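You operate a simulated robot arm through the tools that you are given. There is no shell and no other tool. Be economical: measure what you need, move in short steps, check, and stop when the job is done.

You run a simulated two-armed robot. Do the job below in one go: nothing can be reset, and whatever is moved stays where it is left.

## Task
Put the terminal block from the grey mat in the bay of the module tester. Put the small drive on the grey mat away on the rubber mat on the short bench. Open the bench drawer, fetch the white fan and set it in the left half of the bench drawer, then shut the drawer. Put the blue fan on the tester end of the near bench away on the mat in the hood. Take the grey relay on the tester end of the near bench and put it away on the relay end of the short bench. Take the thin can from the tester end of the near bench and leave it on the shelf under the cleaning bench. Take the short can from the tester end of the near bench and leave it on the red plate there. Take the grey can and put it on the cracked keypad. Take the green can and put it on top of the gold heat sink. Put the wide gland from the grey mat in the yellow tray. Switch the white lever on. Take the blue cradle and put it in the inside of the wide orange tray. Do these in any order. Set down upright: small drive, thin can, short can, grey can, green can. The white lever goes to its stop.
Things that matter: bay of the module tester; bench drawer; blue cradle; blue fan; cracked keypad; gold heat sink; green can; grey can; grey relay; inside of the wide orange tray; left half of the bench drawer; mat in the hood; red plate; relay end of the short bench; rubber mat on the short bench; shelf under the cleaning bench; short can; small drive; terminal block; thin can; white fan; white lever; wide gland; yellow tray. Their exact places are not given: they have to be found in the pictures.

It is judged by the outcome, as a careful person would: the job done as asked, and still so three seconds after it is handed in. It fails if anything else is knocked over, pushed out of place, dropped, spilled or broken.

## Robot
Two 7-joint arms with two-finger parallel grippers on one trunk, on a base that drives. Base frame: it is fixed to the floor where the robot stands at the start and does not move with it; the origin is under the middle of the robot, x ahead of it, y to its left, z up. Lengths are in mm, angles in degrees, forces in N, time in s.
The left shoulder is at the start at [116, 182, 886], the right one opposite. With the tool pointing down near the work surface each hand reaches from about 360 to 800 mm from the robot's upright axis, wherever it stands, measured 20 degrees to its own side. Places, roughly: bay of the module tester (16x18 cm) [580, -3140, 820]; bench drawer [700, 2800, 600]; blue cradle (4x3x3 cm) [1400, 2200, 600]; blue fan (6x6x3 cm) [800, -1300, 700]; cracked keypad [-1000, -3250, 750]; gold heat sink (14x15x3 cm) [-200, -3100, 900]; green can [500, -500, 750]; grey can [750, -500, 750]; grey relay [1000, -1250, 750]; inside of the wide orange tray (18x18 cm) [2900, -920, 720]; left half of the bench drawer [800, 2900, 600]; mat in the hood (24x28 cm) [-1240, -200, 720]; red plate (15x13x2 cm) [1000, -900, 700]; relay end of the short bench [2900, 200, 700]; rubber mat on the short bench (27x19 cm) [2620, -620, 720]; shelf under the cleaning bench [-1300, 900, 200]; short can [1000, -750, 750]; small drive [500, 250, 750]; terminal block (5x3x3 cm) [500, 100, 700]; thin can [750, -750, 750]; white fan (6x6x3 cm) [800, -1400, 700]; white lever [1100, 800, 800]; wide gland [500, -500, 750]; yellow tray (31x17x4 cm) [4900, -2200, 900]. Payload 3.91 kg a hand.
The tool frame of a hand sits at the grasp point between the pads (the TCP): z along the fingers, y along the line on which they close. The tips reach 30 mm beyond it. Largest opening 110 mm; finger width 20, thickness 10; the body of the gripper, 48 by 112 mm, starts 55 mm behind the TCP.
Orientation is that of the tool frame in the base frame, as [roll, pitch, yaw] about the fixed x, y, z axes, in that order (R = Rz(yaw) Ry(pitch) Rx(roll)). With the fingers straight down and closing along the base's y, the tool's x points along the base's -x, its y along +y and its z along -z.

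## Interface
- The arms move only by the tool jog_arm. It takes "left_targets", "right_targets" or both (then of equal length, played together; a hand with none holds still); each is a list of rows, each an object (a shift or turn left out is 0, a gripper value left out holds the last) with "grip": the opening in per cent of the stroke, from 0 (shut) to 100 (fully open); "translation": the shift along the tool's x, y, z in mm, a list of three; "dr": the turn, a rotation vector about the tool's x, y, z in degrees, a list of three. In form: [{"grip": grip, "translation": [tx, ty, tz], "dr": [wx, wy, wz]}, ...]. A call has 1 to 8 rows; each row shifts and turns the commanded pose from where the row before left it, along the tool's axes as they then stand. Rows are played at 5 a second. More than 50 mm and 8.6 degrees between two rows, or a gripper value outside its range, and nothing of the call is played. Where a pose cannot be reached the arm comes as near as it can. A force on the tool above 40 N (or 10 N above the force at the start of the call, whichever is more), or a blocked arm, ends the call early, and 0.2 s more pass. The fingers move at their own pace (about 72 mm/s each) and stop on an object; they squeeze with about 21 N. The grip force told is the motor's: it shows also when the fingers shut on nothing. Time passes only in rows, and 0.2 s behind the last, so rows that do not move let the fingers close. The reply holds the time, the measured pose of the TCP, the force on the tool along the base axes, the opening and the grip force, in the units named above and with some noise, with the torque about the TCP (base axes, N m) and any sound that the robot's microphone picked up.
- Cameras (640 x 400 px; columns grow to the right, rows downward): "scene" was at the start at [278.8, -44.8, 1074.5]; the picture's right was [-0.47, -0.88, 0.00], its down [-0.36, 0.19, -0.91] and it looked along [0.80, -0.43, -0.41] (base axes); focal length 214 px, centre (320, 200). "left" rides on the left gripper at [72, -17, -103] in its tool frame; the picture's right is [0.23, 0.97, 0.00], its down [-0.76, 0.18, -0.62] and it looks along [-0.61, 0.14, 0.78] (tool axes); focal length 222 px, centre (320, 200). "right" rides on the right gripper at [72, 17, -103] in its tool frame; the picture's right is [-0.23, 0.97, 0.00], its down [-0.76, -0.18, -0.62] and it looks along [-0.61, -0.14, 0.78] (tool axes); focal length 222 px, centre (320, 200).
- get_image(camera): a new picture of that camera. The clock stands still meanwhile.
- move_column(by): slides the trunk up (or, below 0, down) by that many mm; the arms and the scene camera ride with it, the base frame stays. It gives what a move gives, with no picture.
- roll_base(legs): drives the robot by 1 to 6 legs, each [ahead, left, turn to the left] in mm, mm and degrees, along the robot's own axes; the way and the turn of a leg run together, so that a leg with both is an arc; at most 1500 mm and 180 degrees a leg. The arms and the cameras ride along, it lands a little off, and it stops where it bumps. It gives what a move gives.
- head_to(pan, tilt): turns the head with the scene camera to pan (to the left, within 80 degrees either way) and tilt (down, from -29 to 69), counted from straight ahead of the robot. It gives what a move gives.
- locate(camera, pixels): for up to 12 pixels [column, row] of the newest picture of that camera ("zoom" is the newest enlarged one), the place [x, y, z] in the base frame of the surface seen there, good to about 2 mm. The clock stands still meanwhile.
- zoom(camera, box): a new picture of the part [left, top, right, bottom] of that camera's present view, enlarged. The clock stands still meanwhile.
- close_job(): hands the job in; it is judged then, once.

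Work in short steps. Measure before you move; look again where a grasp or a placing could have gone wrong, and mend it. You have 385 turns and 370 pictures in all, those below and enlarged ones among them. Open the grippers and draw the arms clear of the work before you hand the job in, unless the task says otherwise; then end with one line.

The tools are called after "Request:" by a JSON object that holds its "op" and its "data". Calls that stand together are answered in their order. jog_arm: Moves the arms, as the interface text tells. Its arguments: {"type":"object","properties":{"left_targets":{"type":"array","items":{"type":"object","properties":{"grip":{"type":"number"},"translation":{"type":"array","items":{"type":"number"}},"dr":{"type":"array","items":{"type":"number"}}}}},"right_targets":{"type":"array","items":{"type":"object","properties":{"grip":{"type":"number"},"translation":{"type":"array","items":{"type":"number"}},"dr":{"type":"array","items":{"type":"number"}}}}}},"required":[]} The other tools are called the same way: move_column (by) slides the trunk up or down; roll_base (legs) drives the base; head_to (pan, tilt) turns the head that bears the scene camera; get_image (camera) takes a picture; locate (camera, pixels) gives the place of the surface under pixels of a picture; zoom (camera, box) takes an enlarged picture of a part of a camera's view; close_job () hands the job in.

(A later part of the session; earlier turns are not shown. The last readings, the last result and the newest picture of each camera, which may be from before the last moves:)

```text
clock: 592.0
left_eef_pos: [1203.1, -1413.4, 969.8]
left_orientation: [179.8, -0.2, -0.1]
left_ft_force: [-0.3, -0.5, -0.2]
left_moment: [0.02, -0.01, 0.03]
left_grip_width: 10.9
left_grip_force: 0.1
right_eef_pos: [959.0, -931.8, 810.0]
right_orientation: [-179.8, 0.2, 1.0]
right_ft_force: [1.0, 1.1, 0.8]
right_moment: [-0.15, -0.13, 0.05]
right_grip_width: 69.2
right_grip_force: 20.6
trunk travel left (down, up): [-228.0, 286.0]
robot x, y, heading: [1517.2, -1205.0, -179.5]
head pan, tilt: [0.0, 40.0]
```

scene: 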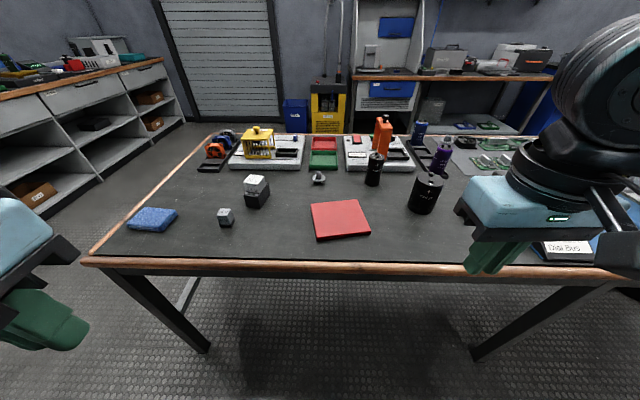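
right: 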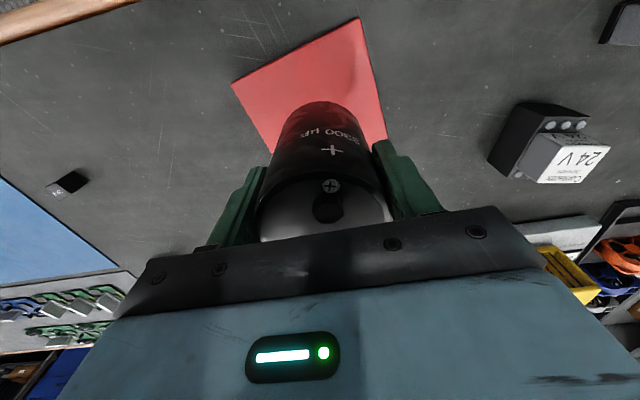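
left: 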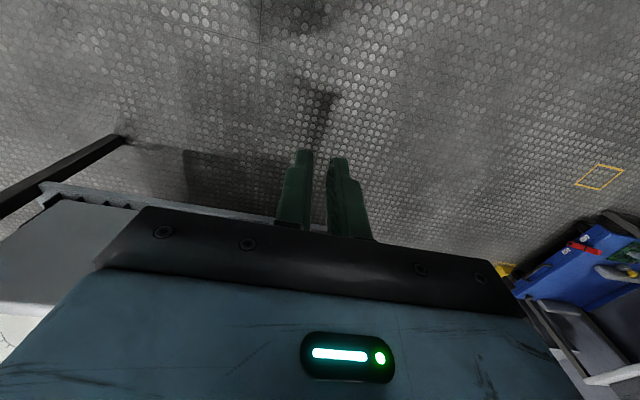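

Contact. Release and rise.

Request:
{"op": "jog_arm", "data": {"right_targets": [{"translation": [0, 0, 1]}, {"grip": 85}, {"grip": 85}, {"translation": [0, 0, -35]}, {"translation": [0, 0, -45]}, {"translation": [0, 0, -45]}, {"translation": [30, 0, -30]}]}}

Request:
{"op": "get_image", "data": {"camera": "scene"}}

Request:
{"op": "get_image", "data": {"camera": "left"}}

```text
clock: 593.6
left_eef_pos: [1203.7, -1413.8, 971.1]
left_orientation: [179.9, 0.0, 0.0]
left_ft_force: [-0.6, -0.1, 0.3]
left_moment: [-0.03, 0.02, 0.0]
left_grip_width: 11.2
left_grip_force: 0.2
right_eef_pos: [990.5, -932.7, 961.7]
right_orientation: [-179.8, 0.3, 1.0]
right_ft_force: [-0.2, 0.7, -0.5]
right_moment: [-0.03, -0.03, -0.01]
right_grip_width: 93.4
right_grip_force: 0.1
trunk travel left (down, up): [-228.0, 286.0]
robot x, y, heading: [1511.4, -1201.4, -179.5]
head pan, tilt: [0.0, 40.0]
```

```text
137 pictures are left
```

scene: 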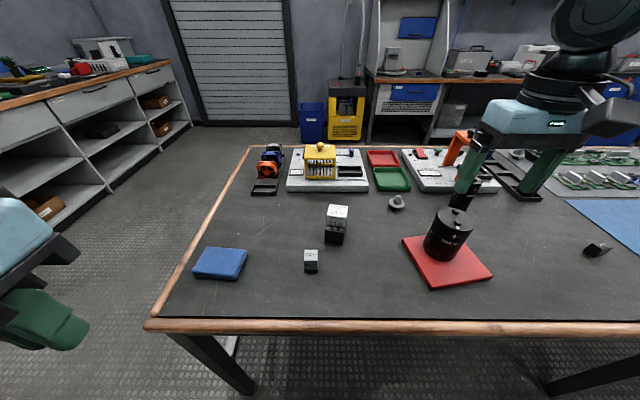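

```text
136 pictures are left
```

left: 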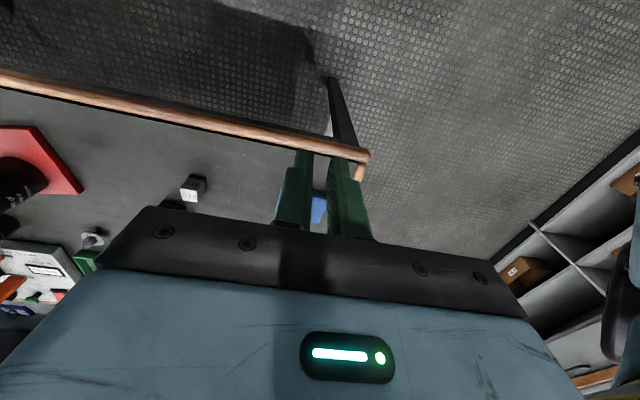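

Short can done. Shift so that the thin can is ahead of the right hand and the relay ahead of the left.

Request:
{"op": "roll_base", "data": {"legs": [[85, -188, 0]]}}

Request:
{"op": "jog_arm", "data": {"right_targets": [{"grip": 70, "translation": [-40, 10, 0]}, {"translation": [-40, 10, 0]}, {}], "left_targets": [{"grip": 60, "translation": [-40, 0, 30]}, {"translation": [-40, 0, 30]}, {}]}}

Request:
{"op": "get_image", "data": {"camera": "right"}}

Request:
{"op": "get_image", "data": {"camera": "left"}}

```text
clock: 595.9
left_eef_pos: [1117.0, -1228.6, 970.4]
left_orientation: [-179.9, -0.1, 0.1]
left_ft_force: [0.6, -1.2, -0.4]
left_moment: [-0.04, -0.01, 0.0]
left_grip_width: 11.2
left_grip_force: 0.1
right_eef_pos: [899.7, -749.8, 960.9]
right_orientation: [-179.8, 0.1, 1.2]
right_ft_force: [1.2, 1.0, -0.2]
right_moment: [0.0, 0.01, 0.0]
right_grip_width: 93.6
right_grip_force: 0.1
trunk travel left (down, up): [-228.0, 286.0]
robot x, y, heading: [1427.9, -1014.8, -179.5]
head pan, tilt: [0.0, 40.0]
```

```text
clock: 596.7
left_eef_pos: [1033.4, -1231.1, 910.6]
left_orientation: [179.9, -0.2, 0.2]
left_ft_force: [0.5, 0.1, -0.3]
left_moment: [-0.02, 0.03, -0.02]
left_grip_width: 66.0
left_grip_force: 0.1
right_eef_pos: [821.3, -772.5, 963.0]
right_orientation: [-179.7, 0.2, 1.1]
right_ft_force: [1.1, -0.8, 0.0]
right_moment: [0.05, -0.01, -0.01]
right_grip_width: 77.1
right_grip_force: 0.1
trunk travel left (down, up): [-228.0, 286.0]
robot x, y, heading: [1425.6, -1018.8, -179.3]
head pan, tilt: [0.0, 40.0]
```

```text
135 pictures are left
```

right: 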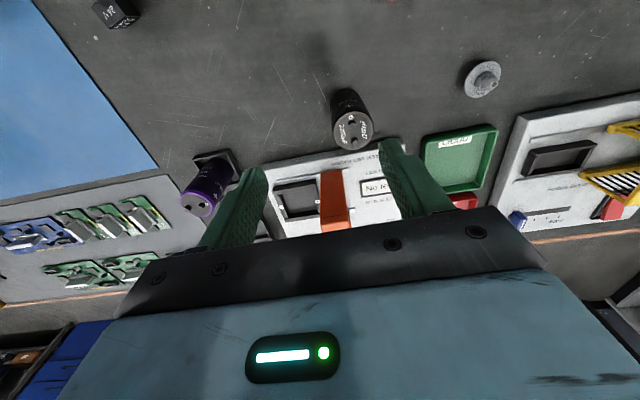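

```text
134 pictures are left
```

left: 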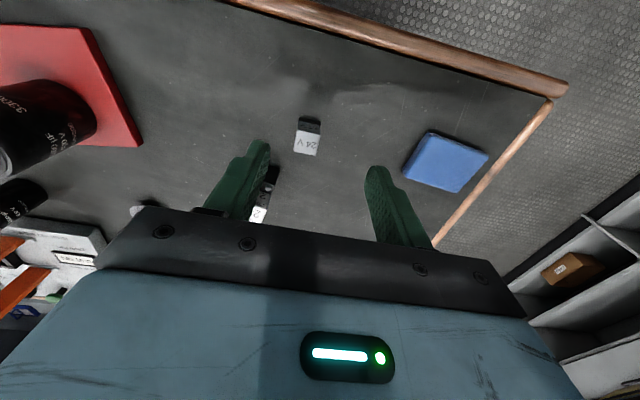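

Measure the thin can top (353,130) and relay (307,143).

Request:
{"op": "locate", "data": {"camera": "right", "pixels": [[353, 130], [334, 132], [373, 127], [355, 150], [350, 112]]}}

Request:
{"op": "zoom", "data": {"camera": "left", "box": [280, 105, 340, 165]}}

Request:
{"op": "locate", "data": {"camera": "zoom", "pixels": [[180, 140], [270, 150], [260, 300], [130, 290], [200, 240], [140, 170], [260, 170], [190, 60]]}}

```text
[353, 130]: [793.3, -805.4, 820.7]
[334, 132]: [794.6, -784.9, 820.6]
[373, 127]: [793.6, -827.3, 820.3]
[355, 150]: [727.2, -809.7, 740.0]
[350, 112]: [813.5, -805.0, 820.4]
```

```text
6.67 times, centred on (310, 135) of left
```

zoom: 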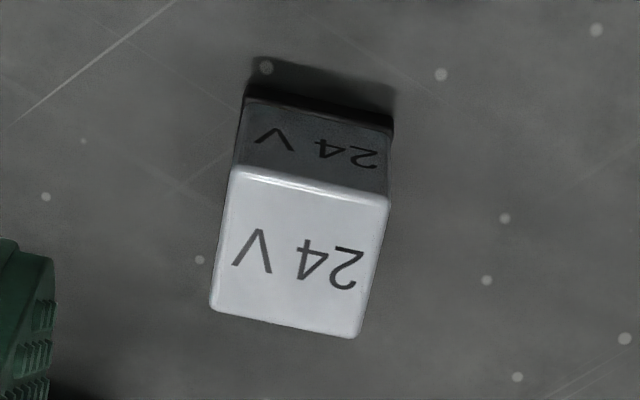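

```text
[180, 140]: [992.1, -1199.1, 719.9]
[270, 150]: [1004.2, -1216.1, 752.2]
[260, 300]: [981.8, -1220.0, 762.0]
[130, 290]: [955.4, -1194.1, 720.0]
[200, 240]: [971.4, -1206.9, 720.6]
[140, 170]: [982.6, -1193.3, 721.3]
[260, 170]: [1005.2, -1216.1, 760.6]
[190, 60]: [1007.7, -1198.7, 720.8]
```

Both targets measured: thin can (792,-806), relay (990,-1225). Move both hands above them.

Request:
{"op": "jog_arm", "data": {"left_targets": [{"grip": 55, "translation": [-22, -3, 20]}, {"translation": [-21, -3, 40]}, {"translation": [0, 0, 40]}, {}], "right_targets": [{"grip": 65, "translation": [-15, 17, 20]}, {"translation": [-14, 16, 40]}, {"translation": [0, 0, 30]}, {}]}}

Request:
{"op": "get_image", "data": {"camera": "right"}}

Request:
{"op": "get_image", "data": {"camera": "left"}}

```text
clock: 597.7
left_eef_pos: [994.6, -1221.6, 811.3]
left_orientation: [179.9, -0.1, 0.1]
left_ft_force: [-0.3, -0.3, -1.2]
left_moment: [-0.03, 0.0, -0.01]
left_grip_width: 60.4
left_grip_force: 0.1
right_eef_pos: [797.9, -788.2, 880.5]
right_orientation: [-179.7, 0.1, 1.2]
right_ft_force: [-0.4, 0.4, -0.4]
right_moment: [0.01, -0.01, 0.0]
right_grip_width: 71.6
right_grip_force: 0.0
right hand out of reach, approached as far as the arm can: row 2
trunk travel left (down, up): [-228.0, 286.0]
robot x, y, heading: [1426.9, -1016.8, -179.1]
head pan, tilt: [0.0, 40.0]
```

```text
132 pictures are left
```

right: 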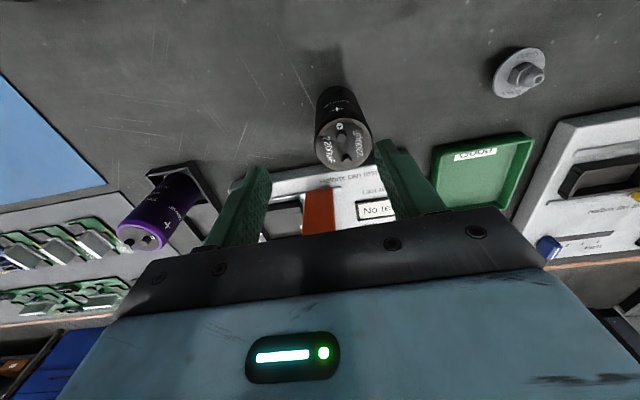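

```text
131 pictures are left
```

left: 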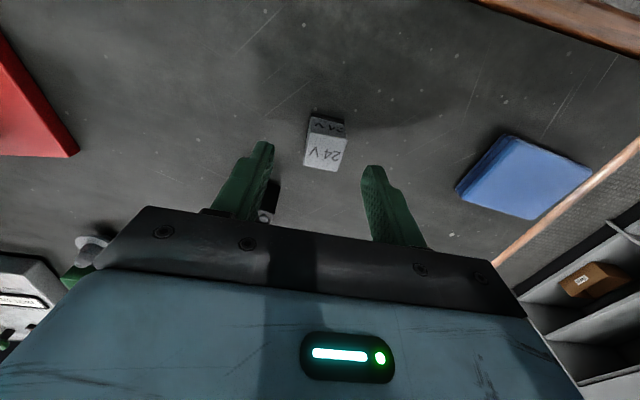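

Request:
{"op": "locate", "data": {"camera": "right", "pixels": [[345, 143], [319, 146], [371, 140], [347, 166], [342, 122]]}}

Request:
{"op": "locate", "data": {"camera": "left", "pixels": [[325, 152], [306, 164], [336, 170], [312, 130], [346, 137], [322, 120]]}}

```text
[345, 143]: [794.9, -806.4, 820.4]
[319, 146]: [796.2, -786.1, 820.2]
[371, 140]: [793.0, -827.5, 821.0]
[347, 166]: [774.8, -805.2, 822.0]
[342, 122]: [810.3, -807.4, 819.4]
```

```text
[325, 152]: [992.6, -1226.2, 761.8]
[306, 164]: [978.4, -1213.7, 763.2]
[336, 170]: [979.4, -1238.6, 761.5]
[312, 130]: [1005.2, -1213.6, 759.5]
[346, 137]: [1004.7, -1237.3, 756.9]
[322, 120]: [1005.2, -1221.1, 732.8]
```

Final approach and grip for both.

Request:
{"op": "jog_arm", "data": {"left_targets": [{"translation": [-3, 4, 0]}, {"translation": [0, 0, 30]}, {"translation": [0, 0, 26]}, {}, {"grip": 5}, {"grip": 5}, {"grip": 5}], "right_targets": [{"translation": [-4, 18, 0]}, {"translation": [0, 0, 45]}, {"translation": [0, 0, 45]}, {}, {"grip": 10}, {"grip": 10}, {"grip": 10}]}}

Request:
{"op": "get_image", "data": {"camera": "right"}}

Request:
{"op": "get_image", "data": {"camera": "left"}}

```text
clock: 599.3
left_eef_pos: [991.2, -1226.7, 757.2]
left_orientation: [-180.0, -0.1, 0.0]
left_ft_force: [0.0, 0.2, 0.0]
left_moment: [-0.01, -0.05, 0.0]
left_grip_width: 29.3
left_grip_force: 21.0
right_eef_pos: [795.0, -797.0, 790.3]
right_orientation: [-179.8, 0.1, 1.3]
right_ft_force: [0.8, -0.7, 0.8]
right_moment: [-0.17, -0.01, 0.03]
right_grip_width: 47.0
right_grip_force: 21.0
right hand out of reach, approached as far as the arm can: row 1
trunk travel left (down, up): [-228.0, 286.0]
robot x, y, heading: [1426.6, -1013.4, -179.2]
head pan, tilt: [0.0, 40.0]
```

```text
130 pictures are left
```

right: 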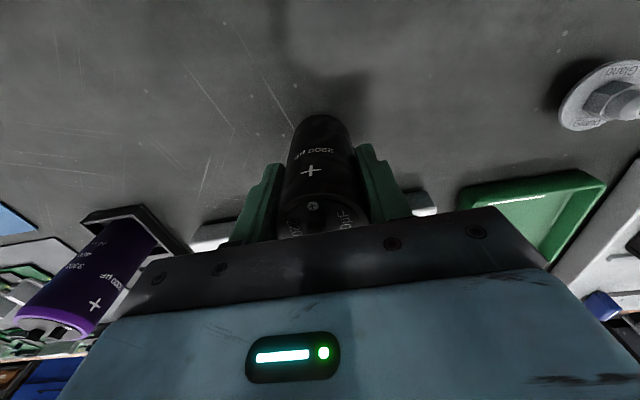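

```text
129 pictures are left
```

left: 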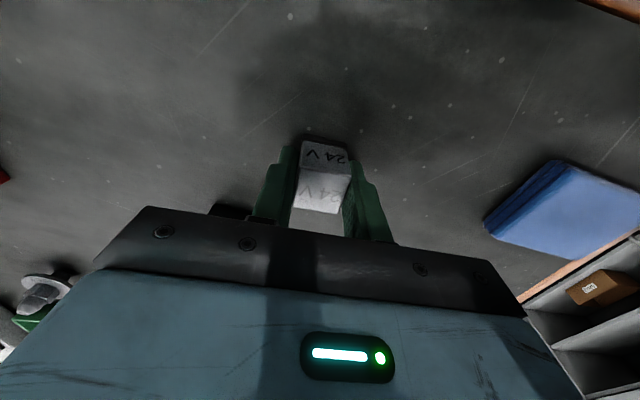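

Both gripped. Lift and draw back.

Request:
{"op": "jog_arm", "data": {"left_targets": [{"translation": [0, 0, -25]}, {"translation": [0, 0, -45]}, {"translation": [0, 0, -45]}, {"translation": [0, 0, -45]}, {"translation": [20, 0, -30]}, {"translation": [30, 0, 0]}, {}], "right_targets": [{"translation": [0, 0, -25]}, {"translation": [10, 0, -45]}, {"translation": [20, 0, -40]}, {"translation": [40, 0, -25]}, {"translation": [45, 0, -15]}, {"translation": [45, 0, 0]}, {"translation": [45, 0, 0]}]}}

Request:
{"op": "roll_base", "data": {"legs": [[-350, 0, 0], [-150, 0, 30], [0, -200, 30]]}}

```text
clock: 600.9
left_eef_pos: [1041.5, -1225.1, 942.6]
left_orientation: [-180.0, -0.1, 0.1]
left_ft_force: [1.0, -1.1, -0.2]
left_moment: [-0.02, 0.01, 0.03]
left_grip_width: 29.3
left_grip_force: 20.7
right_eef_pos: [998.4, -791.8, 943.9]
right_orientation: [-179.8, 0.1, 1.2]
right_ft_force: [0.1, 0.4, -3.0]
right_moment: [0.03, -0.03, -0.02]
right_grip_width: 47.2
right_grip_force: 21.4
trunk travel left (down, up): [-228.0, 286.0]
robot x, y, heading: [1427.3, -1016.7, -179.4]
head pan, tilt: [0.0, 40.0]
```

```text
clock: 606.7
left_eef_pos: [1780.3, -1270.2, 943.3]
left_orientation: [179.9, -0.1, 62.4]
left_ft_force: [0.3, -0.4, -1.0]
left_moment: [-0.03, 0.01, 0.0]
left_grip_width: 29.5
left_grip_force: 21.0
right_eef_pos: [1376.0, -1106.2, 943.4]
right_orientation: [-179.8, 0.1, 63.5]
right_ft_force: [0.0, 0.0, -2.7]
right_moment: [0.04, 0.01, 0.01]
right_grip_width: 46.9
right_grip_force: 20.9
trunk travel left (down, up): [-228.0, 286.0]
robot x, y, heading: [1774.5, -829.8, -117.0]
head pan, tilt: [0.0, 40.0]
```

Continue turning left slowly to face the short bench (heading 0), heading north to its relay end.

Request:
{"op": "roll_base", "data": {"legs": [[-150, 0, 35], [0, 150, 40], [-100, 150, 42]]}}

Request:
{"op": "roll_base", "data": {"legs": [[0, 800, 0]]}}

Request:
{"op": "head_to", "data": {"pan": 10, "tilt": 30}}

Request:
{"op": "get_image", "data": {"camera": "scene"}}

```text
clock: 612.6
left_eef_pos: [2275.1, -246.1, 942.7]
left_orientation: [179.9, -0.1, 179.5]
left_ft_force: [-0.3, 0.6, -1.0]
left_moment: [-0.01, -0.02, -0.03]
left_grip_width: 29.7
left_grip_force: 21.1
right_eef_pos: [2313.4, -680.7, 942.8]
right_orientation: [-179.6, 0.1, -179.4]
right_ft_force: [-0.1, -0.9, -2.1]
right_moment: [0.01, 0.04, 0.01]
right_grip_width: 46.7
right_grip_force: 20.9
trunk travel left (down, up): [-228.0, 286.0]
robot x, y, heading: [1884.6, -448.3, 0.3]
head pan, tilt: [0.0, 40.0]
```

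```text
clock: 620.4
left_eef_pos: [2292.0, 586.6, 942.0]
left_orientation: [179.8, -0.1, 177.9]
left_ft_force: [0.2, -0.6, 0.0]
left_moment: [-0.01, 0.02, -0.01]
left_grip_width: 29.3
left_grip_force: 20.8
right_eef_pos: [2318.2, 151.8, 944.4]
right_orientation: [-179.7, 0.1, 178.9]
right_ft_force: [0.4, -0.1, -2.1]
right_moment: [0.01, 0.01, -0.04]
right_grip_width: 47.1
right_grip_force: 21.3
trunk travel left (down, up): [-228.0, 286.0]
robot x, y, heading: [1898.8, 391.7, -1.4]
head pan, tilt: [0.0, 40.0]
```

```text
clock: 621.1
left_eef_pos: [2291.0, 587.0, 942.5]
left_orientation: [180.0, -0.2, 177.9]
left_ft_force: [-0.8, 0.4, -1.2]
left_moment: [0.01, 0.0, 0.04]
left_grip_width: 29.2
left_grip_force: 21.0
right_eef_pos: [2317.6, 151.7, 943.9]
right_orientation: [-179.8, 0.1, 179.0]
right_ft_force: [0.3, -0.7, -3.0]
right_moment: [-0.01, 0.03, 0.0]
right_grip_width: 47.3
right_grip_force: 21.2
trunk travel left (down, up): [-228.0, 286.0]
robot x, y, heading: [1898.0, 392.0, -1.4]
head pan, tilt: [10.0, 30.0]
```

```text
128 pictures are left
```

scene: 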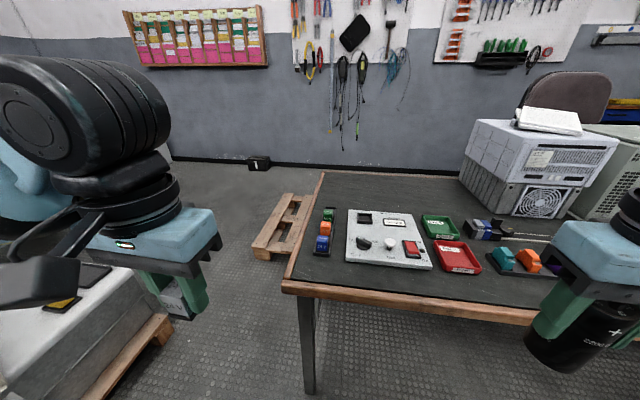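

Request:
{"op": "locate", "data": {"camera": "scene", "pixels": [[390, 190], [340, 190], [430, 195], [350, 280], [330, 175], [450, 180], [300, 285], [440, 285], [360, 215], [430, 265], [500, 240], [325, 215]]}}

Request:
{"op": "zoom", "data": {"camera": "scene", "box": [280, 160, 560, 320]}}

```text
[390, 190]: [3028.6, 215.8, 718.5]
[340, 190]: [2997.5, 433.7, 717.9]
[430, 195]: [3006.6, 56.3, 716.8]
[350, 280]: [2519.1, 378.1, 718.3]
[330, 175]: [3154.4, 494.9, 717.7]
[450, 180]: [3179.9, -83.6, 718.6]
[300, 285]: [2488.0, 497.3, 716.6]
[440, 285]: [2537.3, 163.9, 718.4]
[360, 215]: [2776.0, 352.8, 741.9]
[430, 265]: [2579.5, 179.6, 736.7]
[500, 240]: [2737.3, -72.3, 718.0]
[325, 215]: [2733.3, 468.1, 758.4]
```

```text
2.29 times, centred on (420, 240) of scene
```

zoom: 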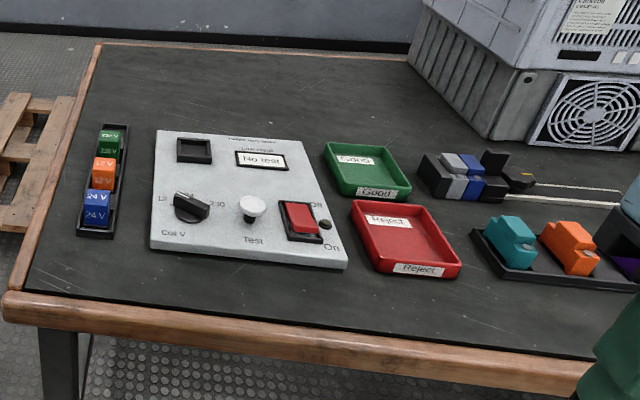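

Free bench area behind the relay tester near (2860,215). Drive up and place the relay with the left hand.

Request:
{"op": "roll_base", "data": {"legs": [[290, -370, 1.4]]}}

Request:
{"op": "jog_arm", "data": {"left_targets": [{"translation": [-45, 0, 10]}, {"translation": [-45, 0, 15]}, {"translation": [-45, 0, 20]}, {"translation": [-45, 0, 20]}, {"translation": [-40, 0, 25]}, {"translation": [-30, 0, 30]}, {}]}}

Request:
{"op": "get_image", "data": {"camera": "scene"}}

Request:
{"op": "get_image", "data": {"camera": "left"}}

```text
clock: 624.9
left_eef_pos: [2578.2, 212.5, 941.4]
left_orientation: [179.9, -0.1, 178.6]
left_ft_force: [0.3, -0.1, -0.8]
left_moment: [0.02, -0.03, -0.03]
left_grip_width: 29.5
left_grip_force: 20.9
right_eef_pos: [2609.8, -222.3, 943.8]
right_orientation: [-179.7, 0.1, 179.7]
right_ft_force: [-1.1, -0.4, -2.1]
right_moment: [0.02, 0.02, 0.0]
right_grip_width: 46.9
right_grip_force: 20.9
trunk travel left (down, up): [-228.0, 286.0]
robot x, y, heading: [2186.0, 11.8, -1.0]
head pan, tilt: [10.0, 30.0]
```

```text
clock: 626.5
left_eef_pos: [2828.4, 204.8, 823.8]
left_orientation: [179.8, -0.1, 178.6]
left_ft_force: [-0.6, 0.4, -1.6]
left_moment: [0.06, 0.0, 0.01]
left_grip_width: 29.7
left_grip_force: 20.7
right_eef_pos: [2610.1, -222.3, 944.0]
right_orientation: [-179.6, 0.1, 179.7]
right_ft_force: [0.1, -0.9, -2.9]
right_moment: [0.03, 0.03, -0.03]
right_grip_width: 46.9
right_grip_force: 21.2
trunk travel left (down, up): [-228.0, 286.0]
robot x, y, heading: [2186.9, 13.2, -0.7]
head pan, tilt: [10.0, 30.0]
```

```text
126 pictures are left
```

scene: 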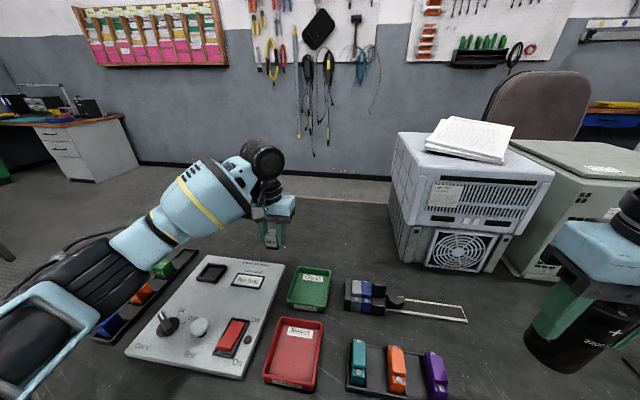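

```text
125 pictures are left
```

left: 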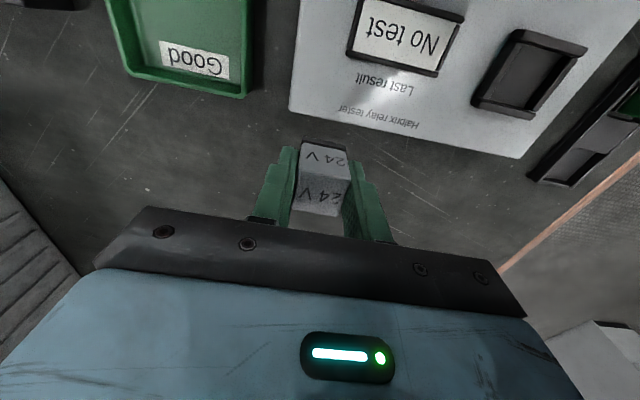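

Request:
{"op": "locate", "data": {"camera": "left", "pixels": [[400, 132], [310, 112], [520, 155], [200, 90], [330, 220]]}}

Request:
{"op": "jog_arm", "data": {"left_targets": [{"translation": [-25, 0, 15]}, {"translation": [-10, 0, 30]}, {"translation": [0, 0, 15]}, {"translation": [0, 0, 4]}, {}]}}

```text
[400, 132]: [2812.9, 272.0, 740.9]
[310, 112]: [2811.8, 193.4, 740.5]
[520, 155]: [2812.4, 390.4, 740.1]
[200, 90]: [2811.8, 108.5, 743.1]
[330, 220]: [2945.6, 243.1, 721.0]
```

```text
clock: 627.7
left_eef_pos: [2863.0, 205.6, 759.2]
left_orientation: [-180.0, -0.1, 178.7]
left_ft_force: [-0.1, 0.4, -0.8]
left_moment: [0.01, -0.01, 0.01]
left_grip_width: 29.4
left_grip_force: 20.5
right_eef_pos: [2610.8, -222.1, 943.7]
right_orientation: [-179.7, 0.2, 179.8]
right_ft_force: [-0.4, -0.3, -2.9]
right_moment: [0.02, 0.01, -0.02]
right_grip_width: 46.9
right_grip_force: 20.7
trunk travel left (down, up): [-228.0, 286.0]
robot x, y, heading: [2190.6, 13.2, -1.0]
head pan, tilt: [10.0, 30.0]
```

Request:
{"op": "jog_arm", "data": {"left_targets": [{"translation": [0, 0, 2]}, {"translation": [0, 0, 2]}, {}]}}

```text
clock: 628.5
left_eef_pos: [2863.1, 204.8, 754.8]
left_orientation: [179.9, 0.2, 178.7]
left_ft_force: [0.4, -0.1, 16.7]
left_moment: [0.01, 0.01, -0.01]
left_grip_width: 29.8
left_grip_force: 21.3
right_eef_pos: [2608.8, -221.9, 944.4]
right_orientation: [-179.9, 0.2, 179.7]
right_ft_force: [0.0, 0.1, -2.6]
right_moment: [-0.03, 0.02, -0.01]
right_grip_width: 46.8
right_grip_force: 21.7
trunk travel left (down, up): [-228.0, 286.0]
robot x, y, heading: [2188.3, 13.3, -1.1]
head pan, tilt: [10.0, 30.0]
```

Contact. Release and withdraw upward/back.

Request:
{"op": "jog_arm", "data": {"left_targets": [{"translation": [0, 0, -1.5]}, {"grip": 45}, {"grip": 45}, {"translation": [0, 0, -35]}, {"translation": [0, 0, -45]}, {"translation": [20, 0, -40]}, {"translation": [40, 0, -25]}, {"translation": [45, 0, 0]}]}}

Request:
{"op": "get_image", "data": {"camera": "scene"}}

```text
clock: 630.3
left_eef_pos: [2756.0, 208.8, 904.3]
left_orientation: [179.9, -0.2, 178.7]
left_ft_force: [0.1, -0.4, 0.2]
left_moment: [0.02, -0.05, -0.02]
left_grip_width: 49.8
left_grip_force: 0.0
right_eef_pos: [2610.5, -221.5, 942.8]
right_orientation: [-179.6, 0.1, 179.7]
right_ft_force: [0.4, 0.4, -3.1]
right_moment: [-0.01, 0.0, -0.01]
right_grip_width: 47.1
right_grip_force: 21.1
trunk travel left (down, up): [-228.0, 286.0]
robot x, y, heading: [2191.0, 15.9, -0.6]
head pan, tilt: [10.0, 30.0]
```

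```text
124 pictures are left
```

scene: 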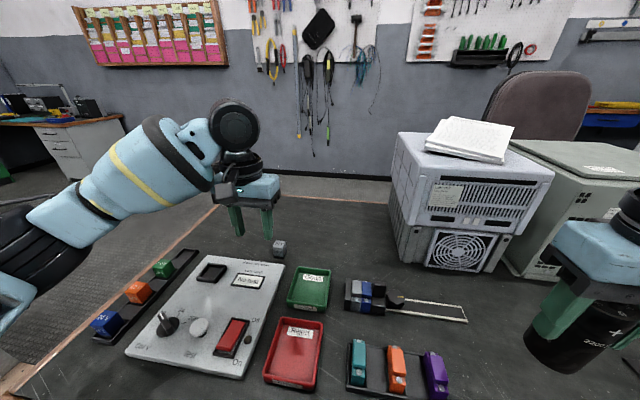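

Relay placed. Now take the thin can to the west: translate back along the north passage without turning.

Request:
{"op": "jog_arm", "data": {"left_targets": [{"grip": 30, "translation": [45, 0, -20]}, {"translation": [45, 0, -20]}, {"translation": [45, 0, -20]}, {"translation": [45, 0, 0]}]}}

Request:
{"op": "roll_base", "data": {"legs": [[-380, 0, 1], [0, 735, 0], [-380, 560, 0], [-240, 240, 0], [-1350, 0, 0]]}}

Request:
{"op": "get_image", "data": {"camera": "right"}}

```text
clock: 631.3
left_eef_pos: [2576.7, 213.9, 961.1]
left_orientation: [179.9, -0.1, 178.7]
left_ft_force: [0.1, -1.2, -0.6]
left_moment: [-0.06, -0.02, 0.01]
left_grip_width: 33.3
left_grip_force: 0.0
right_eef_pos: [2609.2, -222.7, 943.0]
right_orientation: [-179.7, 0.1, 179.7]
right_ft_force: [0.0, -0.1, -1.9]
right_moment: [0.01, -0.01, 0.0]
right_grip_width: 46.8
right_grip_force: 21.4
trunk travel left (down, up): [-228.0, 286.0]
robot x, y, heading: [2184.5, 10.2, -0.5]
head pan, tilt: [10.0, 30.0]
```

```text
clock: 643.2
left_eef_pos: [1962.6, 1238.6, 961.6]
left_orientation: [179.8, -0.1, -179.9]
left_ft_force: [0.2, -0.3, -0.6]
left_moment: [-0.01, 0.01, 0.04]
left_grip_width: 32.8
left_grip_force: 0.1
right_eef_pos: [2007.9, 802.4, 942.9]
right_orientation: [-179.7, -0.1, -178.8]
right_ft_force: [-0.6, 0.3, -2.6]
right_moment: [-0.03, 0.01, -0.02]
right_grip_width: 46.9
right_grip_force: 21.1
trunk travel left (down, up): [-228.0, 286.0]
robot x, y, heading: [1579.1, 1025.2, 0.7]
head pan, tilt: [10.0, 30.0]
stopped in leg 3: the robot was blocked; the commanded pose is now the measured one
```

```text
123 pictures are left
```

right: 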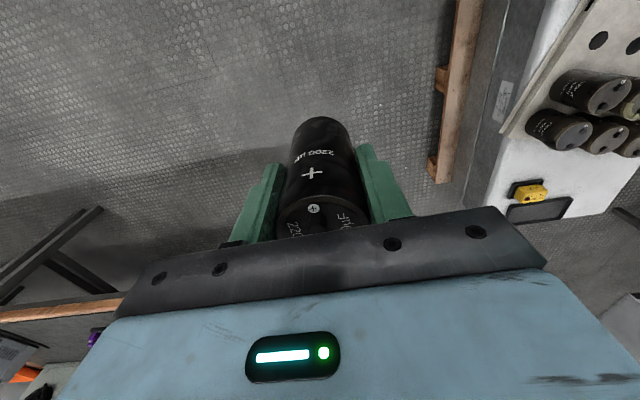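

Blocked by the cart on the north side; go west first, then north.

Request:
{"op": "roll_base", "data": {"legs": [[-160, 0, 0], [0, 330, 0], [-210, 190, 0], [-1350, 0, 0]]}}

Request:
{"op": "get_image", "data": {"camera": "right"}}

```text
clock: 656.1
left_eef_pos: [199.7, 1732.1, 962.1]
left_orientation: [-180.0, 0.0, -178.8]
left_ft_force: [-0.3, -1.0, 0.5]
left_moment: [0.0, 0.01, 0.02]
left_grip_width: 33.0
left_grip_force: 0.1
right_eef_pos: [253.1, 1295.7, 941.9]
right_orientation: [-179.7, 0.0, -177.7]
right_ft_force: [0.0, -0.1, -3.0]
right_moment: [-0.01, 0.03, -0.02]
right_grip_width: 46.9
right_grip_force: 21.3
trunk travel left (down, up): [-228.0, 286.0]
robot x, y, heading: [-180.1, 1512.1, 1.8]
head pan, tilt: [10.0, 30.0]
```

```text
122 pictures are left
```

right: 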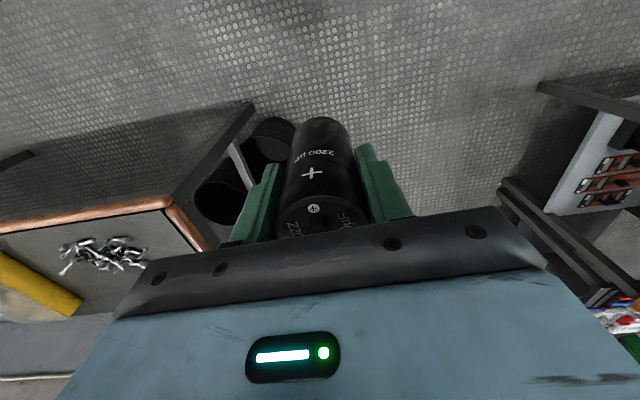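

Now turn slowly to face west toward the cleaning bench.

Request:
{"op": "roll_base", "data": {"legs": [[-150, 0, 45], [0, -150, 45], [-150, 0, 45], [0, 150, 43]]}}

Request:
{"op": "head_to", "data": {"pan": 20, "tilt": 35}}

Request:
{"op": "get_image", "data": {"camera": "scene"}}

Request:
{"op": "get_image", "data": {"camera": "right"}}

```text
clock: 664.7
left_eef_pos: [-551.6, 924.1, 960.7]
left_orientation: [179.9, -0.1, -0.3]
left_ft_force: [0.1, -0.2, 0.9]
left_moment: [0.02, 0.01, 0.01]
left_grip_width: 33.2
left_grip_force: 0.1
right_eef_pos: [-594.2, 1358.7, 943.2]
right_orientation: [-179.8, 0.0, 0.7]
right_ft_force: [0.4, 0.3, -2.7]
right_moment: [-0.01, 0.0, 0.0]
right_grip_width: 46.8
right_grip_force: 21.6
trunk travel left (down, up): [-228.0, 286.0]
robot x, y, heading: [-165.1, 1132.9, -179.6]
head pan, tilt: [10.0, 30.0]
```

```text
clock: 665.4
left_eef_pos: [-552.6, 924.3, 960.9]
left_orientation: [179.9, -0.1, -0.3]
left_ft_force: [0.0, -0.4, 0.4]
left_moment: [0.03, -0.01, -0.04]
left_grip_width: 33.0
left_grip_force: 0.1
right_eef_pos: [-594.2, 1358.9, 941.8]
right_orientation: [-179.9, 0.0, 0.9]
right_ft_force: [0.6, -0.3, -2.8]
right_moment: [0.05, -0.04, -0.01]
right_grip_width: 47.1
right_grip_force: 21.1
trunk travel left (down, up): [-228.0, 286.0]
robot x, y, heading: [-163.8, 1134.1, -179.4]
head pan, tilt: [20.0, 35.0]
```

```text
121 pictures are left
```

scene: 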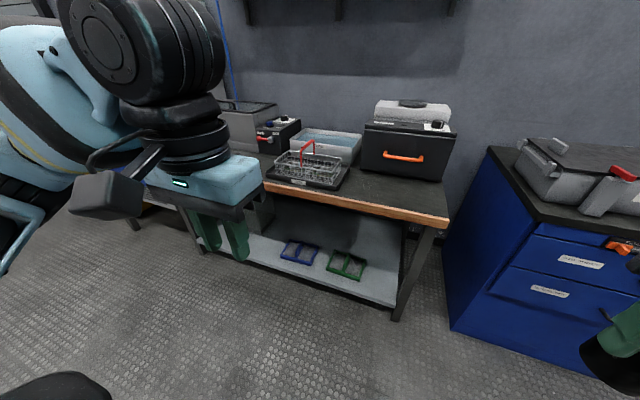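

```text
120 pictures are left
```

right: 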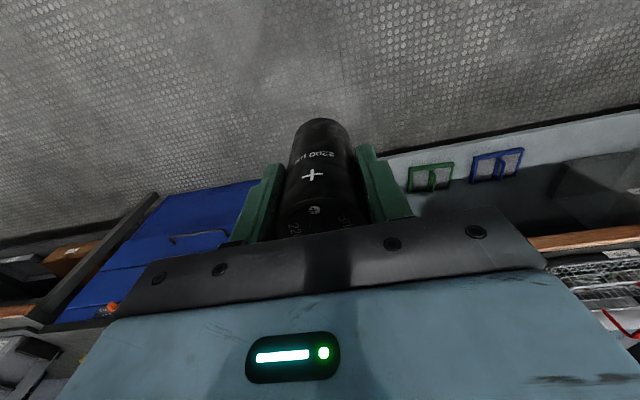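

Request:
{"op": "zoom", "data": {"camera": "scene", "box": [230, 180, 450, 330]}}

Request:
{"op": "locate", "data": {"camera": "scene", "pixels": [[382, 290], [380, 270], [345, 265], [400, 225], [392, 303], [300, 278], [320, 248], [430, 225], [362, 300], [395, 315], [260, 240], [350, 285]]}}

```text
2.67 times, centred on (340, 255) of scene
```

zoom: 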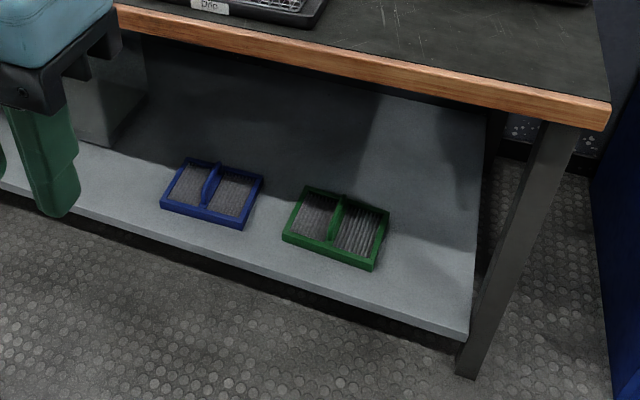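

```text
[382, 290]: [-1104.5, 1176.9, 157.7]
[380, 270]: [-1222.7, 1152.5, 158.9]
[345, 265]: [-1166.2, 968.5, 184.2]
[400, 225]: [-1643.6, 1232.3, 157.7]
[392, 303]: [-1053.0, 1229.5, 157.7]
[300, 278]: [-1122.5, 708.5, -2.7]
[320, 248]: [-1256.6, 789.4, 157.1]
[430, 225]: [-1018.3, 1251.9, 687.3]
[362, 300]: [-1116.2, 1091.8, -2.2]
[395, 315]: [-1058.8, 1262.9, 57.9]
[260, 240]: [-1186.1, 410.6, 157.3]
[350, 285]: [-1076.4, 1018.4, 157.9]
```

Shelf at z=158, free spot near (-1110,1140). Retract the left hand, position, lower the trunk, and lower the can in front of the bench.

Request:
{"op": "jog_arm", "data": {"left_targets": [{"translation": [45, 0, -10]}, {"translation": [45, 0, -10]}, {"translation": [40, 0, -10]}, {}]}}

Request:
{"op": "roll_base", "data": {"legs": [[230, 195, 0]]}}

Request:
{"op": "move_column", "data": {"by": -228}}

Request:
{"op": "jog_arm", "data": {"right_targets": [{"translation": [0, 0, 45]}, {"translation": [0, 0, 48]}, {"translation": [0, 0, 48]}, {"translation": [0, 0, 48]}, {"translation": [0, 0, 48]}, {"translation": [0, 0, 48]}, {"translation": [0, 0, 48]}, {"translation": [0, 0, 48]}]}}

Request:
{"op": "get_image", "data": {"camera": "right"}}

```text
clock: 666.4
left_eef_pos: [-423.8, 922.9, 989.1]
left_orientation: [179.9, -0.3, -0.2]
left_ft_force: [-0.1, 0.2, -0.6]
left_moment: [0.04, 0.01, -0.02]
left_grip_width: 33.1
left_grip_force: 0.0
right_eef_pos: [-594.6, 1358.5, 944.0]
right_orientation: [-179.9, 0.0, 0.8]
right_ft_force: [-0.1, -0.2, -2.2]
right_moment: [-0.01, -0.01, 0.03]
right_grip_width: 47.0
right_grip_force: 21.1
trunk travel left (down, up): [-228.0, 286.0]
robot x, y, heading: [-162.1, 1129.5, -179.6]
head pan, tilt: [20.0, 35.0]
```

```text
clock: 668.8
left_eef_pos: [-657.0, 728.1, 988.3]
left_orientation: [179.9, 0.0, -0.6]
left_ft_force: [0.3, 0.1, -0.7]
left_moment: [0.02, -0.02, -0.03]
left_grip_width: 33.0
left_grip_force: 0.0
right_eef_pos: [-823.4, 1166.6, 943.6]
right_orientation: [-179.8, 0.1, 0.5]
right_ft_force: [0.2, -0.2, -3.4]
right_moment: [0.0, -0.01, 0.04]
right_grip_width: 47.0
right_grip_force: 21.4
trunk travel left (down, up): [-228.0, 286.0]
robot x, y, heading: [-395.9, 935.9, -179.9]
head pan, tilt: [20.0, 35.0]
```

```text
clock: 671.2
left_eef_pos: [-667.9, 728.2, 774.7]
left_orientation: [179.8, -1.2, -0.7]
left_ft_force: [0.1, 0.8, -0.2]
left_moment: [-0.01, 0.02, -0.02]
left_grip_width: 33.0
left_grip_force: 0.0
right_eef_pos: [-822.9, 1165.7, 713.9]
right_orientation: [-179.8, 0.0, 0.4]
right_ft_force: [-1.0, 0.0, -2.6]
right_moment: [0.02, -0.02, 0.01]
right_grip_width: 47.1
right_grip_force: 21.0
trunk travel left (down, up): [0.0, 514.0]
robot x, y, heading: [-398.9, 935.6, -180.1]
head pan, tilt: [20.0, 35.0]
```

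```text
clock: 673.0
left_eef_pos: [-668.8, 728.4, 773.4]
left_orientation: [179.8, -1.2, -0.5]
left_ft_force: [-0.3, 0.6, -0.3]
left_moment: [0.01, 0.03, 0.02]
left_grip_width: 32.9
left_grip_force: 0.0
right_eef_pos: [-826.6, 1167.8, 332.5]
right_orientation: [-179.9, 0.1, 0.4]
right_ft_force: [0.3, 0.1, -2.0]
right_moment: [0.01, -0.03, 0.0]
right_grip_width: 47.1
right_grip_force: 21.3
trunk travel left (down, up): [0.0, 514.0]
robot x, y, heading: [-397.3, 941.6, -179.8]
head pan, tilt: [20.0, 35.0]
```

```text
118 pictures are left
```

right: 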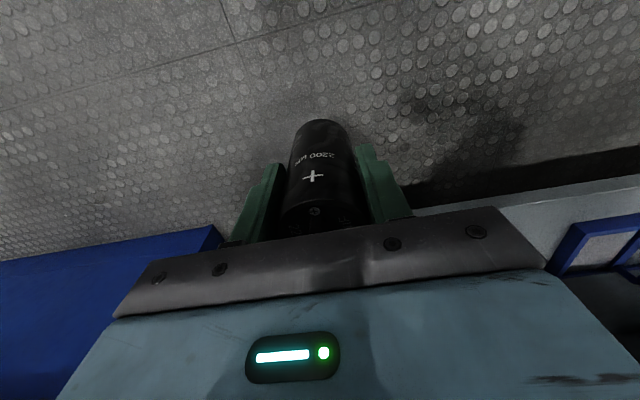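

Request:
{"op": "locate", "data": {"camera": "right", "pixels": [[500, 200], [590, 235], [425, 205], [210, 240], [560, 215]]}}

Request:
{"op": "head_to", "data": {"pan": -5, "tilt": 40}}

Request:
{"op": "get_image", "data": {"camera": "scene"}}

```text
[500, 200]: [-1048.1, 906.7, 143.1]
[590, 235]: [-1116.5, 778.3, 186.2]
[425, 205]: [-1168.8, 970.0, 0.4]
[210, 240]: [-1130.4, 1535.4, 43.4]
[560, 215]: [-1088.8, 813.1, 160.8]
```

```text
clock: 673.9
left_eef_pos: [-669.3, 729.0, 775.5]
left_orientation: [179.8, -1.3, -0.5]
left_ft_force: [-0.4, 0.9, 0.3]
left_moment: [0.01, 0.01, -0.04]
left_grip_width: 33.0
left_grip_force: 0.1
right_eef_pos: [-825.9, 1166.5, 333.5]
right_orientation: [-179.8, 0.0, 0.4]
right_ft_force: [0.1, 0.0, -2.6]
right_moment: [0.0, 0.0, -0.02]
right_grip_width: 46.9
right_grip_force: 21.1
trunk travel left (down, up): [0.0, 514.0]
robot x, y, heading: [-395.7, 937.5, -179.9]
head pan, tilt: [-5.0, 40.0]
```

```text
117 pictures are left
```

scene: 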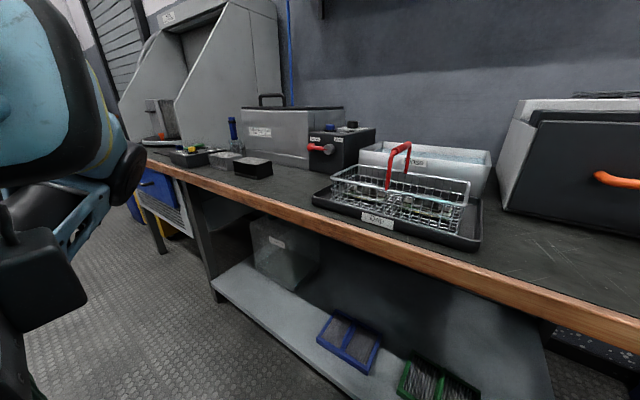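

Lower to 12 mm above shelf height and roll forward under the bench edge.

Request:
{"op": "jog_arm", "data": {"right_targets": [{"translation": [0, 10, 40]}, {"translation": [0, 5, 40]}, {"translation": [0, 0, 10]}, {}]}}

Request:
{"op": "roll_base", "data": {"legs": [[200, 0, 0]]}}

Request:
{"op": "get_image", "data": {"camera": "right"}}

Request:
{"op": "get_image", "data": {"camera": "scene"}}

```text
clock: 674.9
left_eef_pos: [-669.1, 728.6, 774.3]
left_orientation: [179.8, -1.2, -0.5]
left_ft_force: [-0.3, 0.0, 0.8]
left_moment: [0.05, 0.02, -0.02]
left_grip_width: 33.2
left_grip_force: 0.0
right_eef_pos: [-826.3, 1153.6, 244.6]
right_orientation: [-179.8, 0.0, 0.5]
right_ft_force: [-0.8, -1.0, -3.0]
right_moment: [0.04, -0.03, 0.01]
right_grip_width: 47.2
right_grip_force: 21.3
trunk travel left (down, up): [0.0, 514.0]
robot x, y, heading: [-395.4, 935.9, -179.8]
head pan, tilt: [-5.0, 40.0]
```

```text
clock: 676.4
left_eef_pos: [-843.6, 726.8, 772.2]
left_orientation: [179.7, -1.8, -0.2]
left_ft_force: [-0.4, -0.5, -0.2]
left_moment: [0.0, 0.02, 0.0]
left_grip_width: 33.0
left_grip_force: 0.1
right_eef_pos: [-982.8, 1150.6, 245.2]
right_orientation: [179.6, -1.4, 1.2]
right_ft_force: [-1.1, 0.3, -1.9]
right_moment: [0.0, -0.02, 0.03]
right_grip_width: 47.0
right_grip_force: 20.7
trunk travel left (down, up): [0.0, 514.0]
robot x, y, heading: [-570.6, 932.0, 180.1]
head pan, tilt: [-5.0, 40.0]
stopped in leg 1: the robot was blocked; the commanded pose is now the measured one
```

```text
116 pictures are left
```

right: 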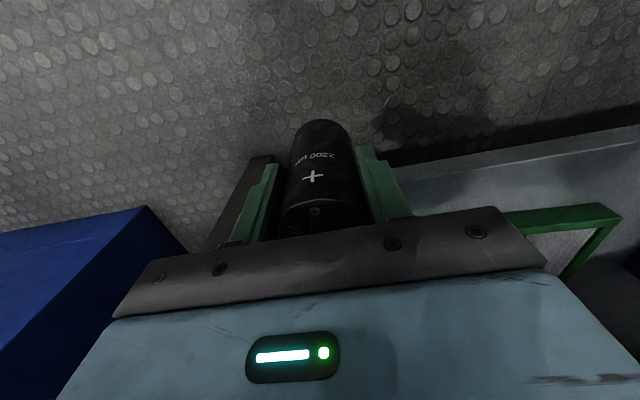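

```text
115 pictures are left
```

scene: 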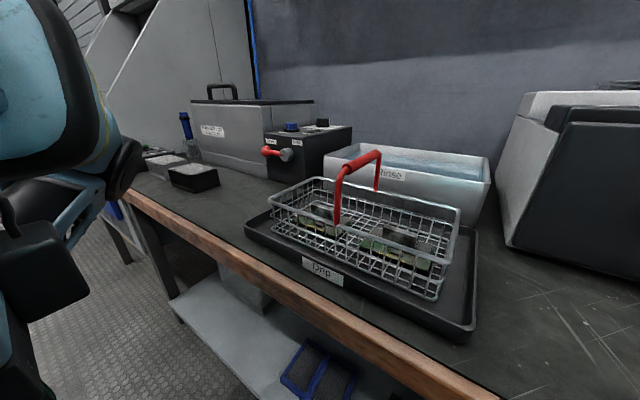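

Something touched at robot x=-570. Look at the right arm.

Request:
{"op": "head_to", "data": {"pan": -50, "tilt": 45}}

Request:
{"op": "get_image", "data": {"camera": "scene"}}

Request:
{"op": "head_to", "data": {"pan": 50, "tilt": 40}}

Request:
{"op": "get_image", "data": {"camera": "scene"}}

```text
clock: 677.5
left_eef_pos: [-842.0, 727.7, 774.2]
left_orientation: [179.8, -1.4, -0.5]
left_ft_force: [0.8, -0.1, 0.6]
left_moment: [-0.03, -0.01, -0.03]
left_grip_width: 32.8
left_grip_force: 0.0
right_eef_pos: [-983.5, 1151.0, 245.4]
right_orientation: [179.9, -1.4, 1.3]
right_ft_force: [0.3, 0.7, -2.1]
right_moment: [0.03, 0.01, 0.04]
right_grip_width: 46.9
right_grip_force: 21.1
trunk travel left (down, up): [0.0, 514.0]
robot x, y, heading: [-572.8, 938.7, 179.7]
head pan, tilt: [-50.0, 45.0]
```

```text
114 pictures are left
```

scene: 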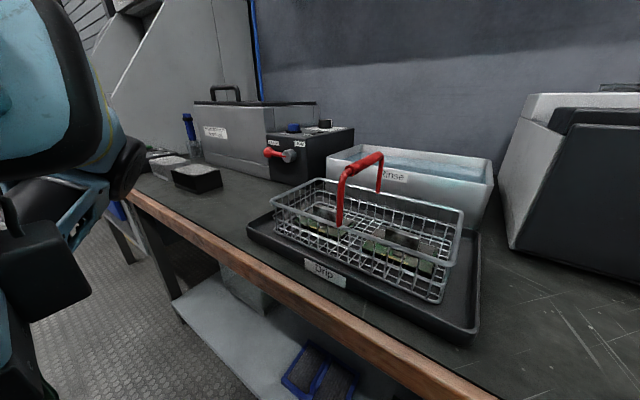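

```text
clock: 679.3
left_eef_pos: [-842.2, 728.1, 774.7]
left_orientation: [180.0, -1.1, -0.5]
left_ft_force: [-0.1, -1.1, 0.1]
left_moment: [0.03, 0.01, -0.01]
left_grip_width: 33.3
left_grip_force: 0.1
right_eef_pos: [-982.0, 1151.4, 244.7]
right_orientation: [179.8, -1.4, 1.2]
right_ft_force: [-0.5, 0.5, -2.2]
right_moment: [0.0, -0.01, 0.0]
right_grip_width: 47.0
right_grip_force: 21.5
trunk travel left (down, up): [0.0, 514.0]
robot x, y, heading: [-572.8, 936.8, 179.7]
head pan, tilt: [50.0, 40.0]
```

```text
113 pictures are left
```

scene: 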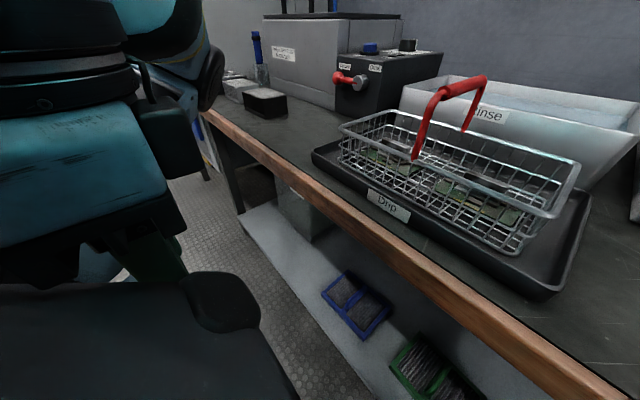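

Request:
{"op": "locate", "data": {"camera": "right", "pixels": [[145, 210], [60, 235], [180, 250], [100, 260], [570, 215], [560, 260], [255, 175]]}}

```text
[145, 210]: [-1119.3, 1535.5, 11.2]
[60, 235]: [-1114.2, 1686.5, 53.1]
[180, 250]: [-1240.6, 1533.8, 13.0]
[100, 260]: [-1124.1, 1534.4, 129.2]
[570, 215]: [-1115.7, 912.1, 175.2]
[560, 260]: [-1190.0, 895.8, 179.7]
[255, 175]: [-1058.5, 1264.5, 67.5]
```

Most likely the right elbow meets the bench edge. Back the base up 130 and reach with the arm instead.

Request:
{"op": "roll_base", "data": {"legs": [[-130, 0, 0]]}}

Request:
{"op": "jog_arm", "data": {"right_targets": [{"translation": [-40, 0, 0]}, {"translation": [-40, 0, 0]}, {"translation": [-40, 0, 0]}, {"translation": [-40, 0, 0]}, {}]}}

Request:
{"op": "head_to", "data": {"pan": -30, "tilt": 40}}

Request:
{"op": "get_image", "data": {"camera": "scene"}}

```text
clock: 680.5
left_eef_pos: [-715.8, 727.1, 773.3]
left_orientation: [179.8, -1.5, -0.3]
left_ft_force: [-0.1, 0.2, 0.8]
left_moment: [0.0, 0.02, 0.02]
left_grip_width: 33.0
left_grip_force: 0.1
right_eef_pos: [-859.2, 1149.6, 242.6]
right_orientation: [179.8, -1.5, 1.4]
right_ft_force: [0.9, 1.2, -2.6]
right_moment: [0.02, -0.05, -0.04]
right_grip_width: 47.0
right_grip_force: 20.8
trunk travel left (down, up): [0.0, 514.0]
robot x, y, heading: [-446.5, 937.2, -180.0]
head pan, tilt: [50.0, 40.0]
```

```text
clock: 681.7
left_eef_pos: [-716.1, 726.9, 772.4]
left_orientation: [179.8, -1.6, -0.3]
left_ft_force: [-0.3, 0.1, 0.6]
left_moment: [-0.01, -0.01, 0.0]
left_grip_width: 33.0
left_grip_force: 0.0
right_eef_pos: [-1017.3, 1153.2, 243.4]
right_orientation: [179.6, -1.5, 1.4]
right_ft_force: [0.2, 0.8, -3.0]
right_moment: [-0.01, -0.02, -0.02]
right_grip_width: 47.1
right_grip_force: 21.1
right hand out of reach, approached as far as the arm can: row 4
trunk travel left (down, up): [0.0, 514.0]
robot x, y, heading: [-445.4, 934.1, -180.0]
head pan, tilt: [50.0, 40.0]
```

```text
clock: 683.3
left_eef_pos: [-716.5, 727.8, 773.6]
left_orientation: [179.9, -1.6, -0.2]
left_ft_force: [-0.9, 0.7, 0.5]
left_moment: [-0.03, 0.0, 0.01]
left_grip_width: 33.0
left_grip_force: 0.1
right_eef_pos: [-1017.4, 1151.7, 243.1]
right_orientation: [179.7, -1.4, 1.4]
right_ft_force: [-0.6, 0.5, -2.7]
right_moment: [0.02, -0.03, 0.01]
right_grip_width: 46.9
right_grip_force: 20.8
trunk travel left (down, up): [0.0, 514.0]
robot x, y, heading: [-447.5, 936.4, -179.8]
head pan, tilt: [-30.0, 40.0]
```

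```text
112 pictures are left
```

scene: 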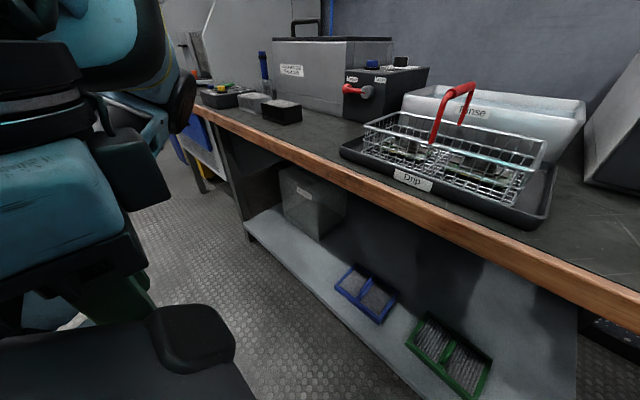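

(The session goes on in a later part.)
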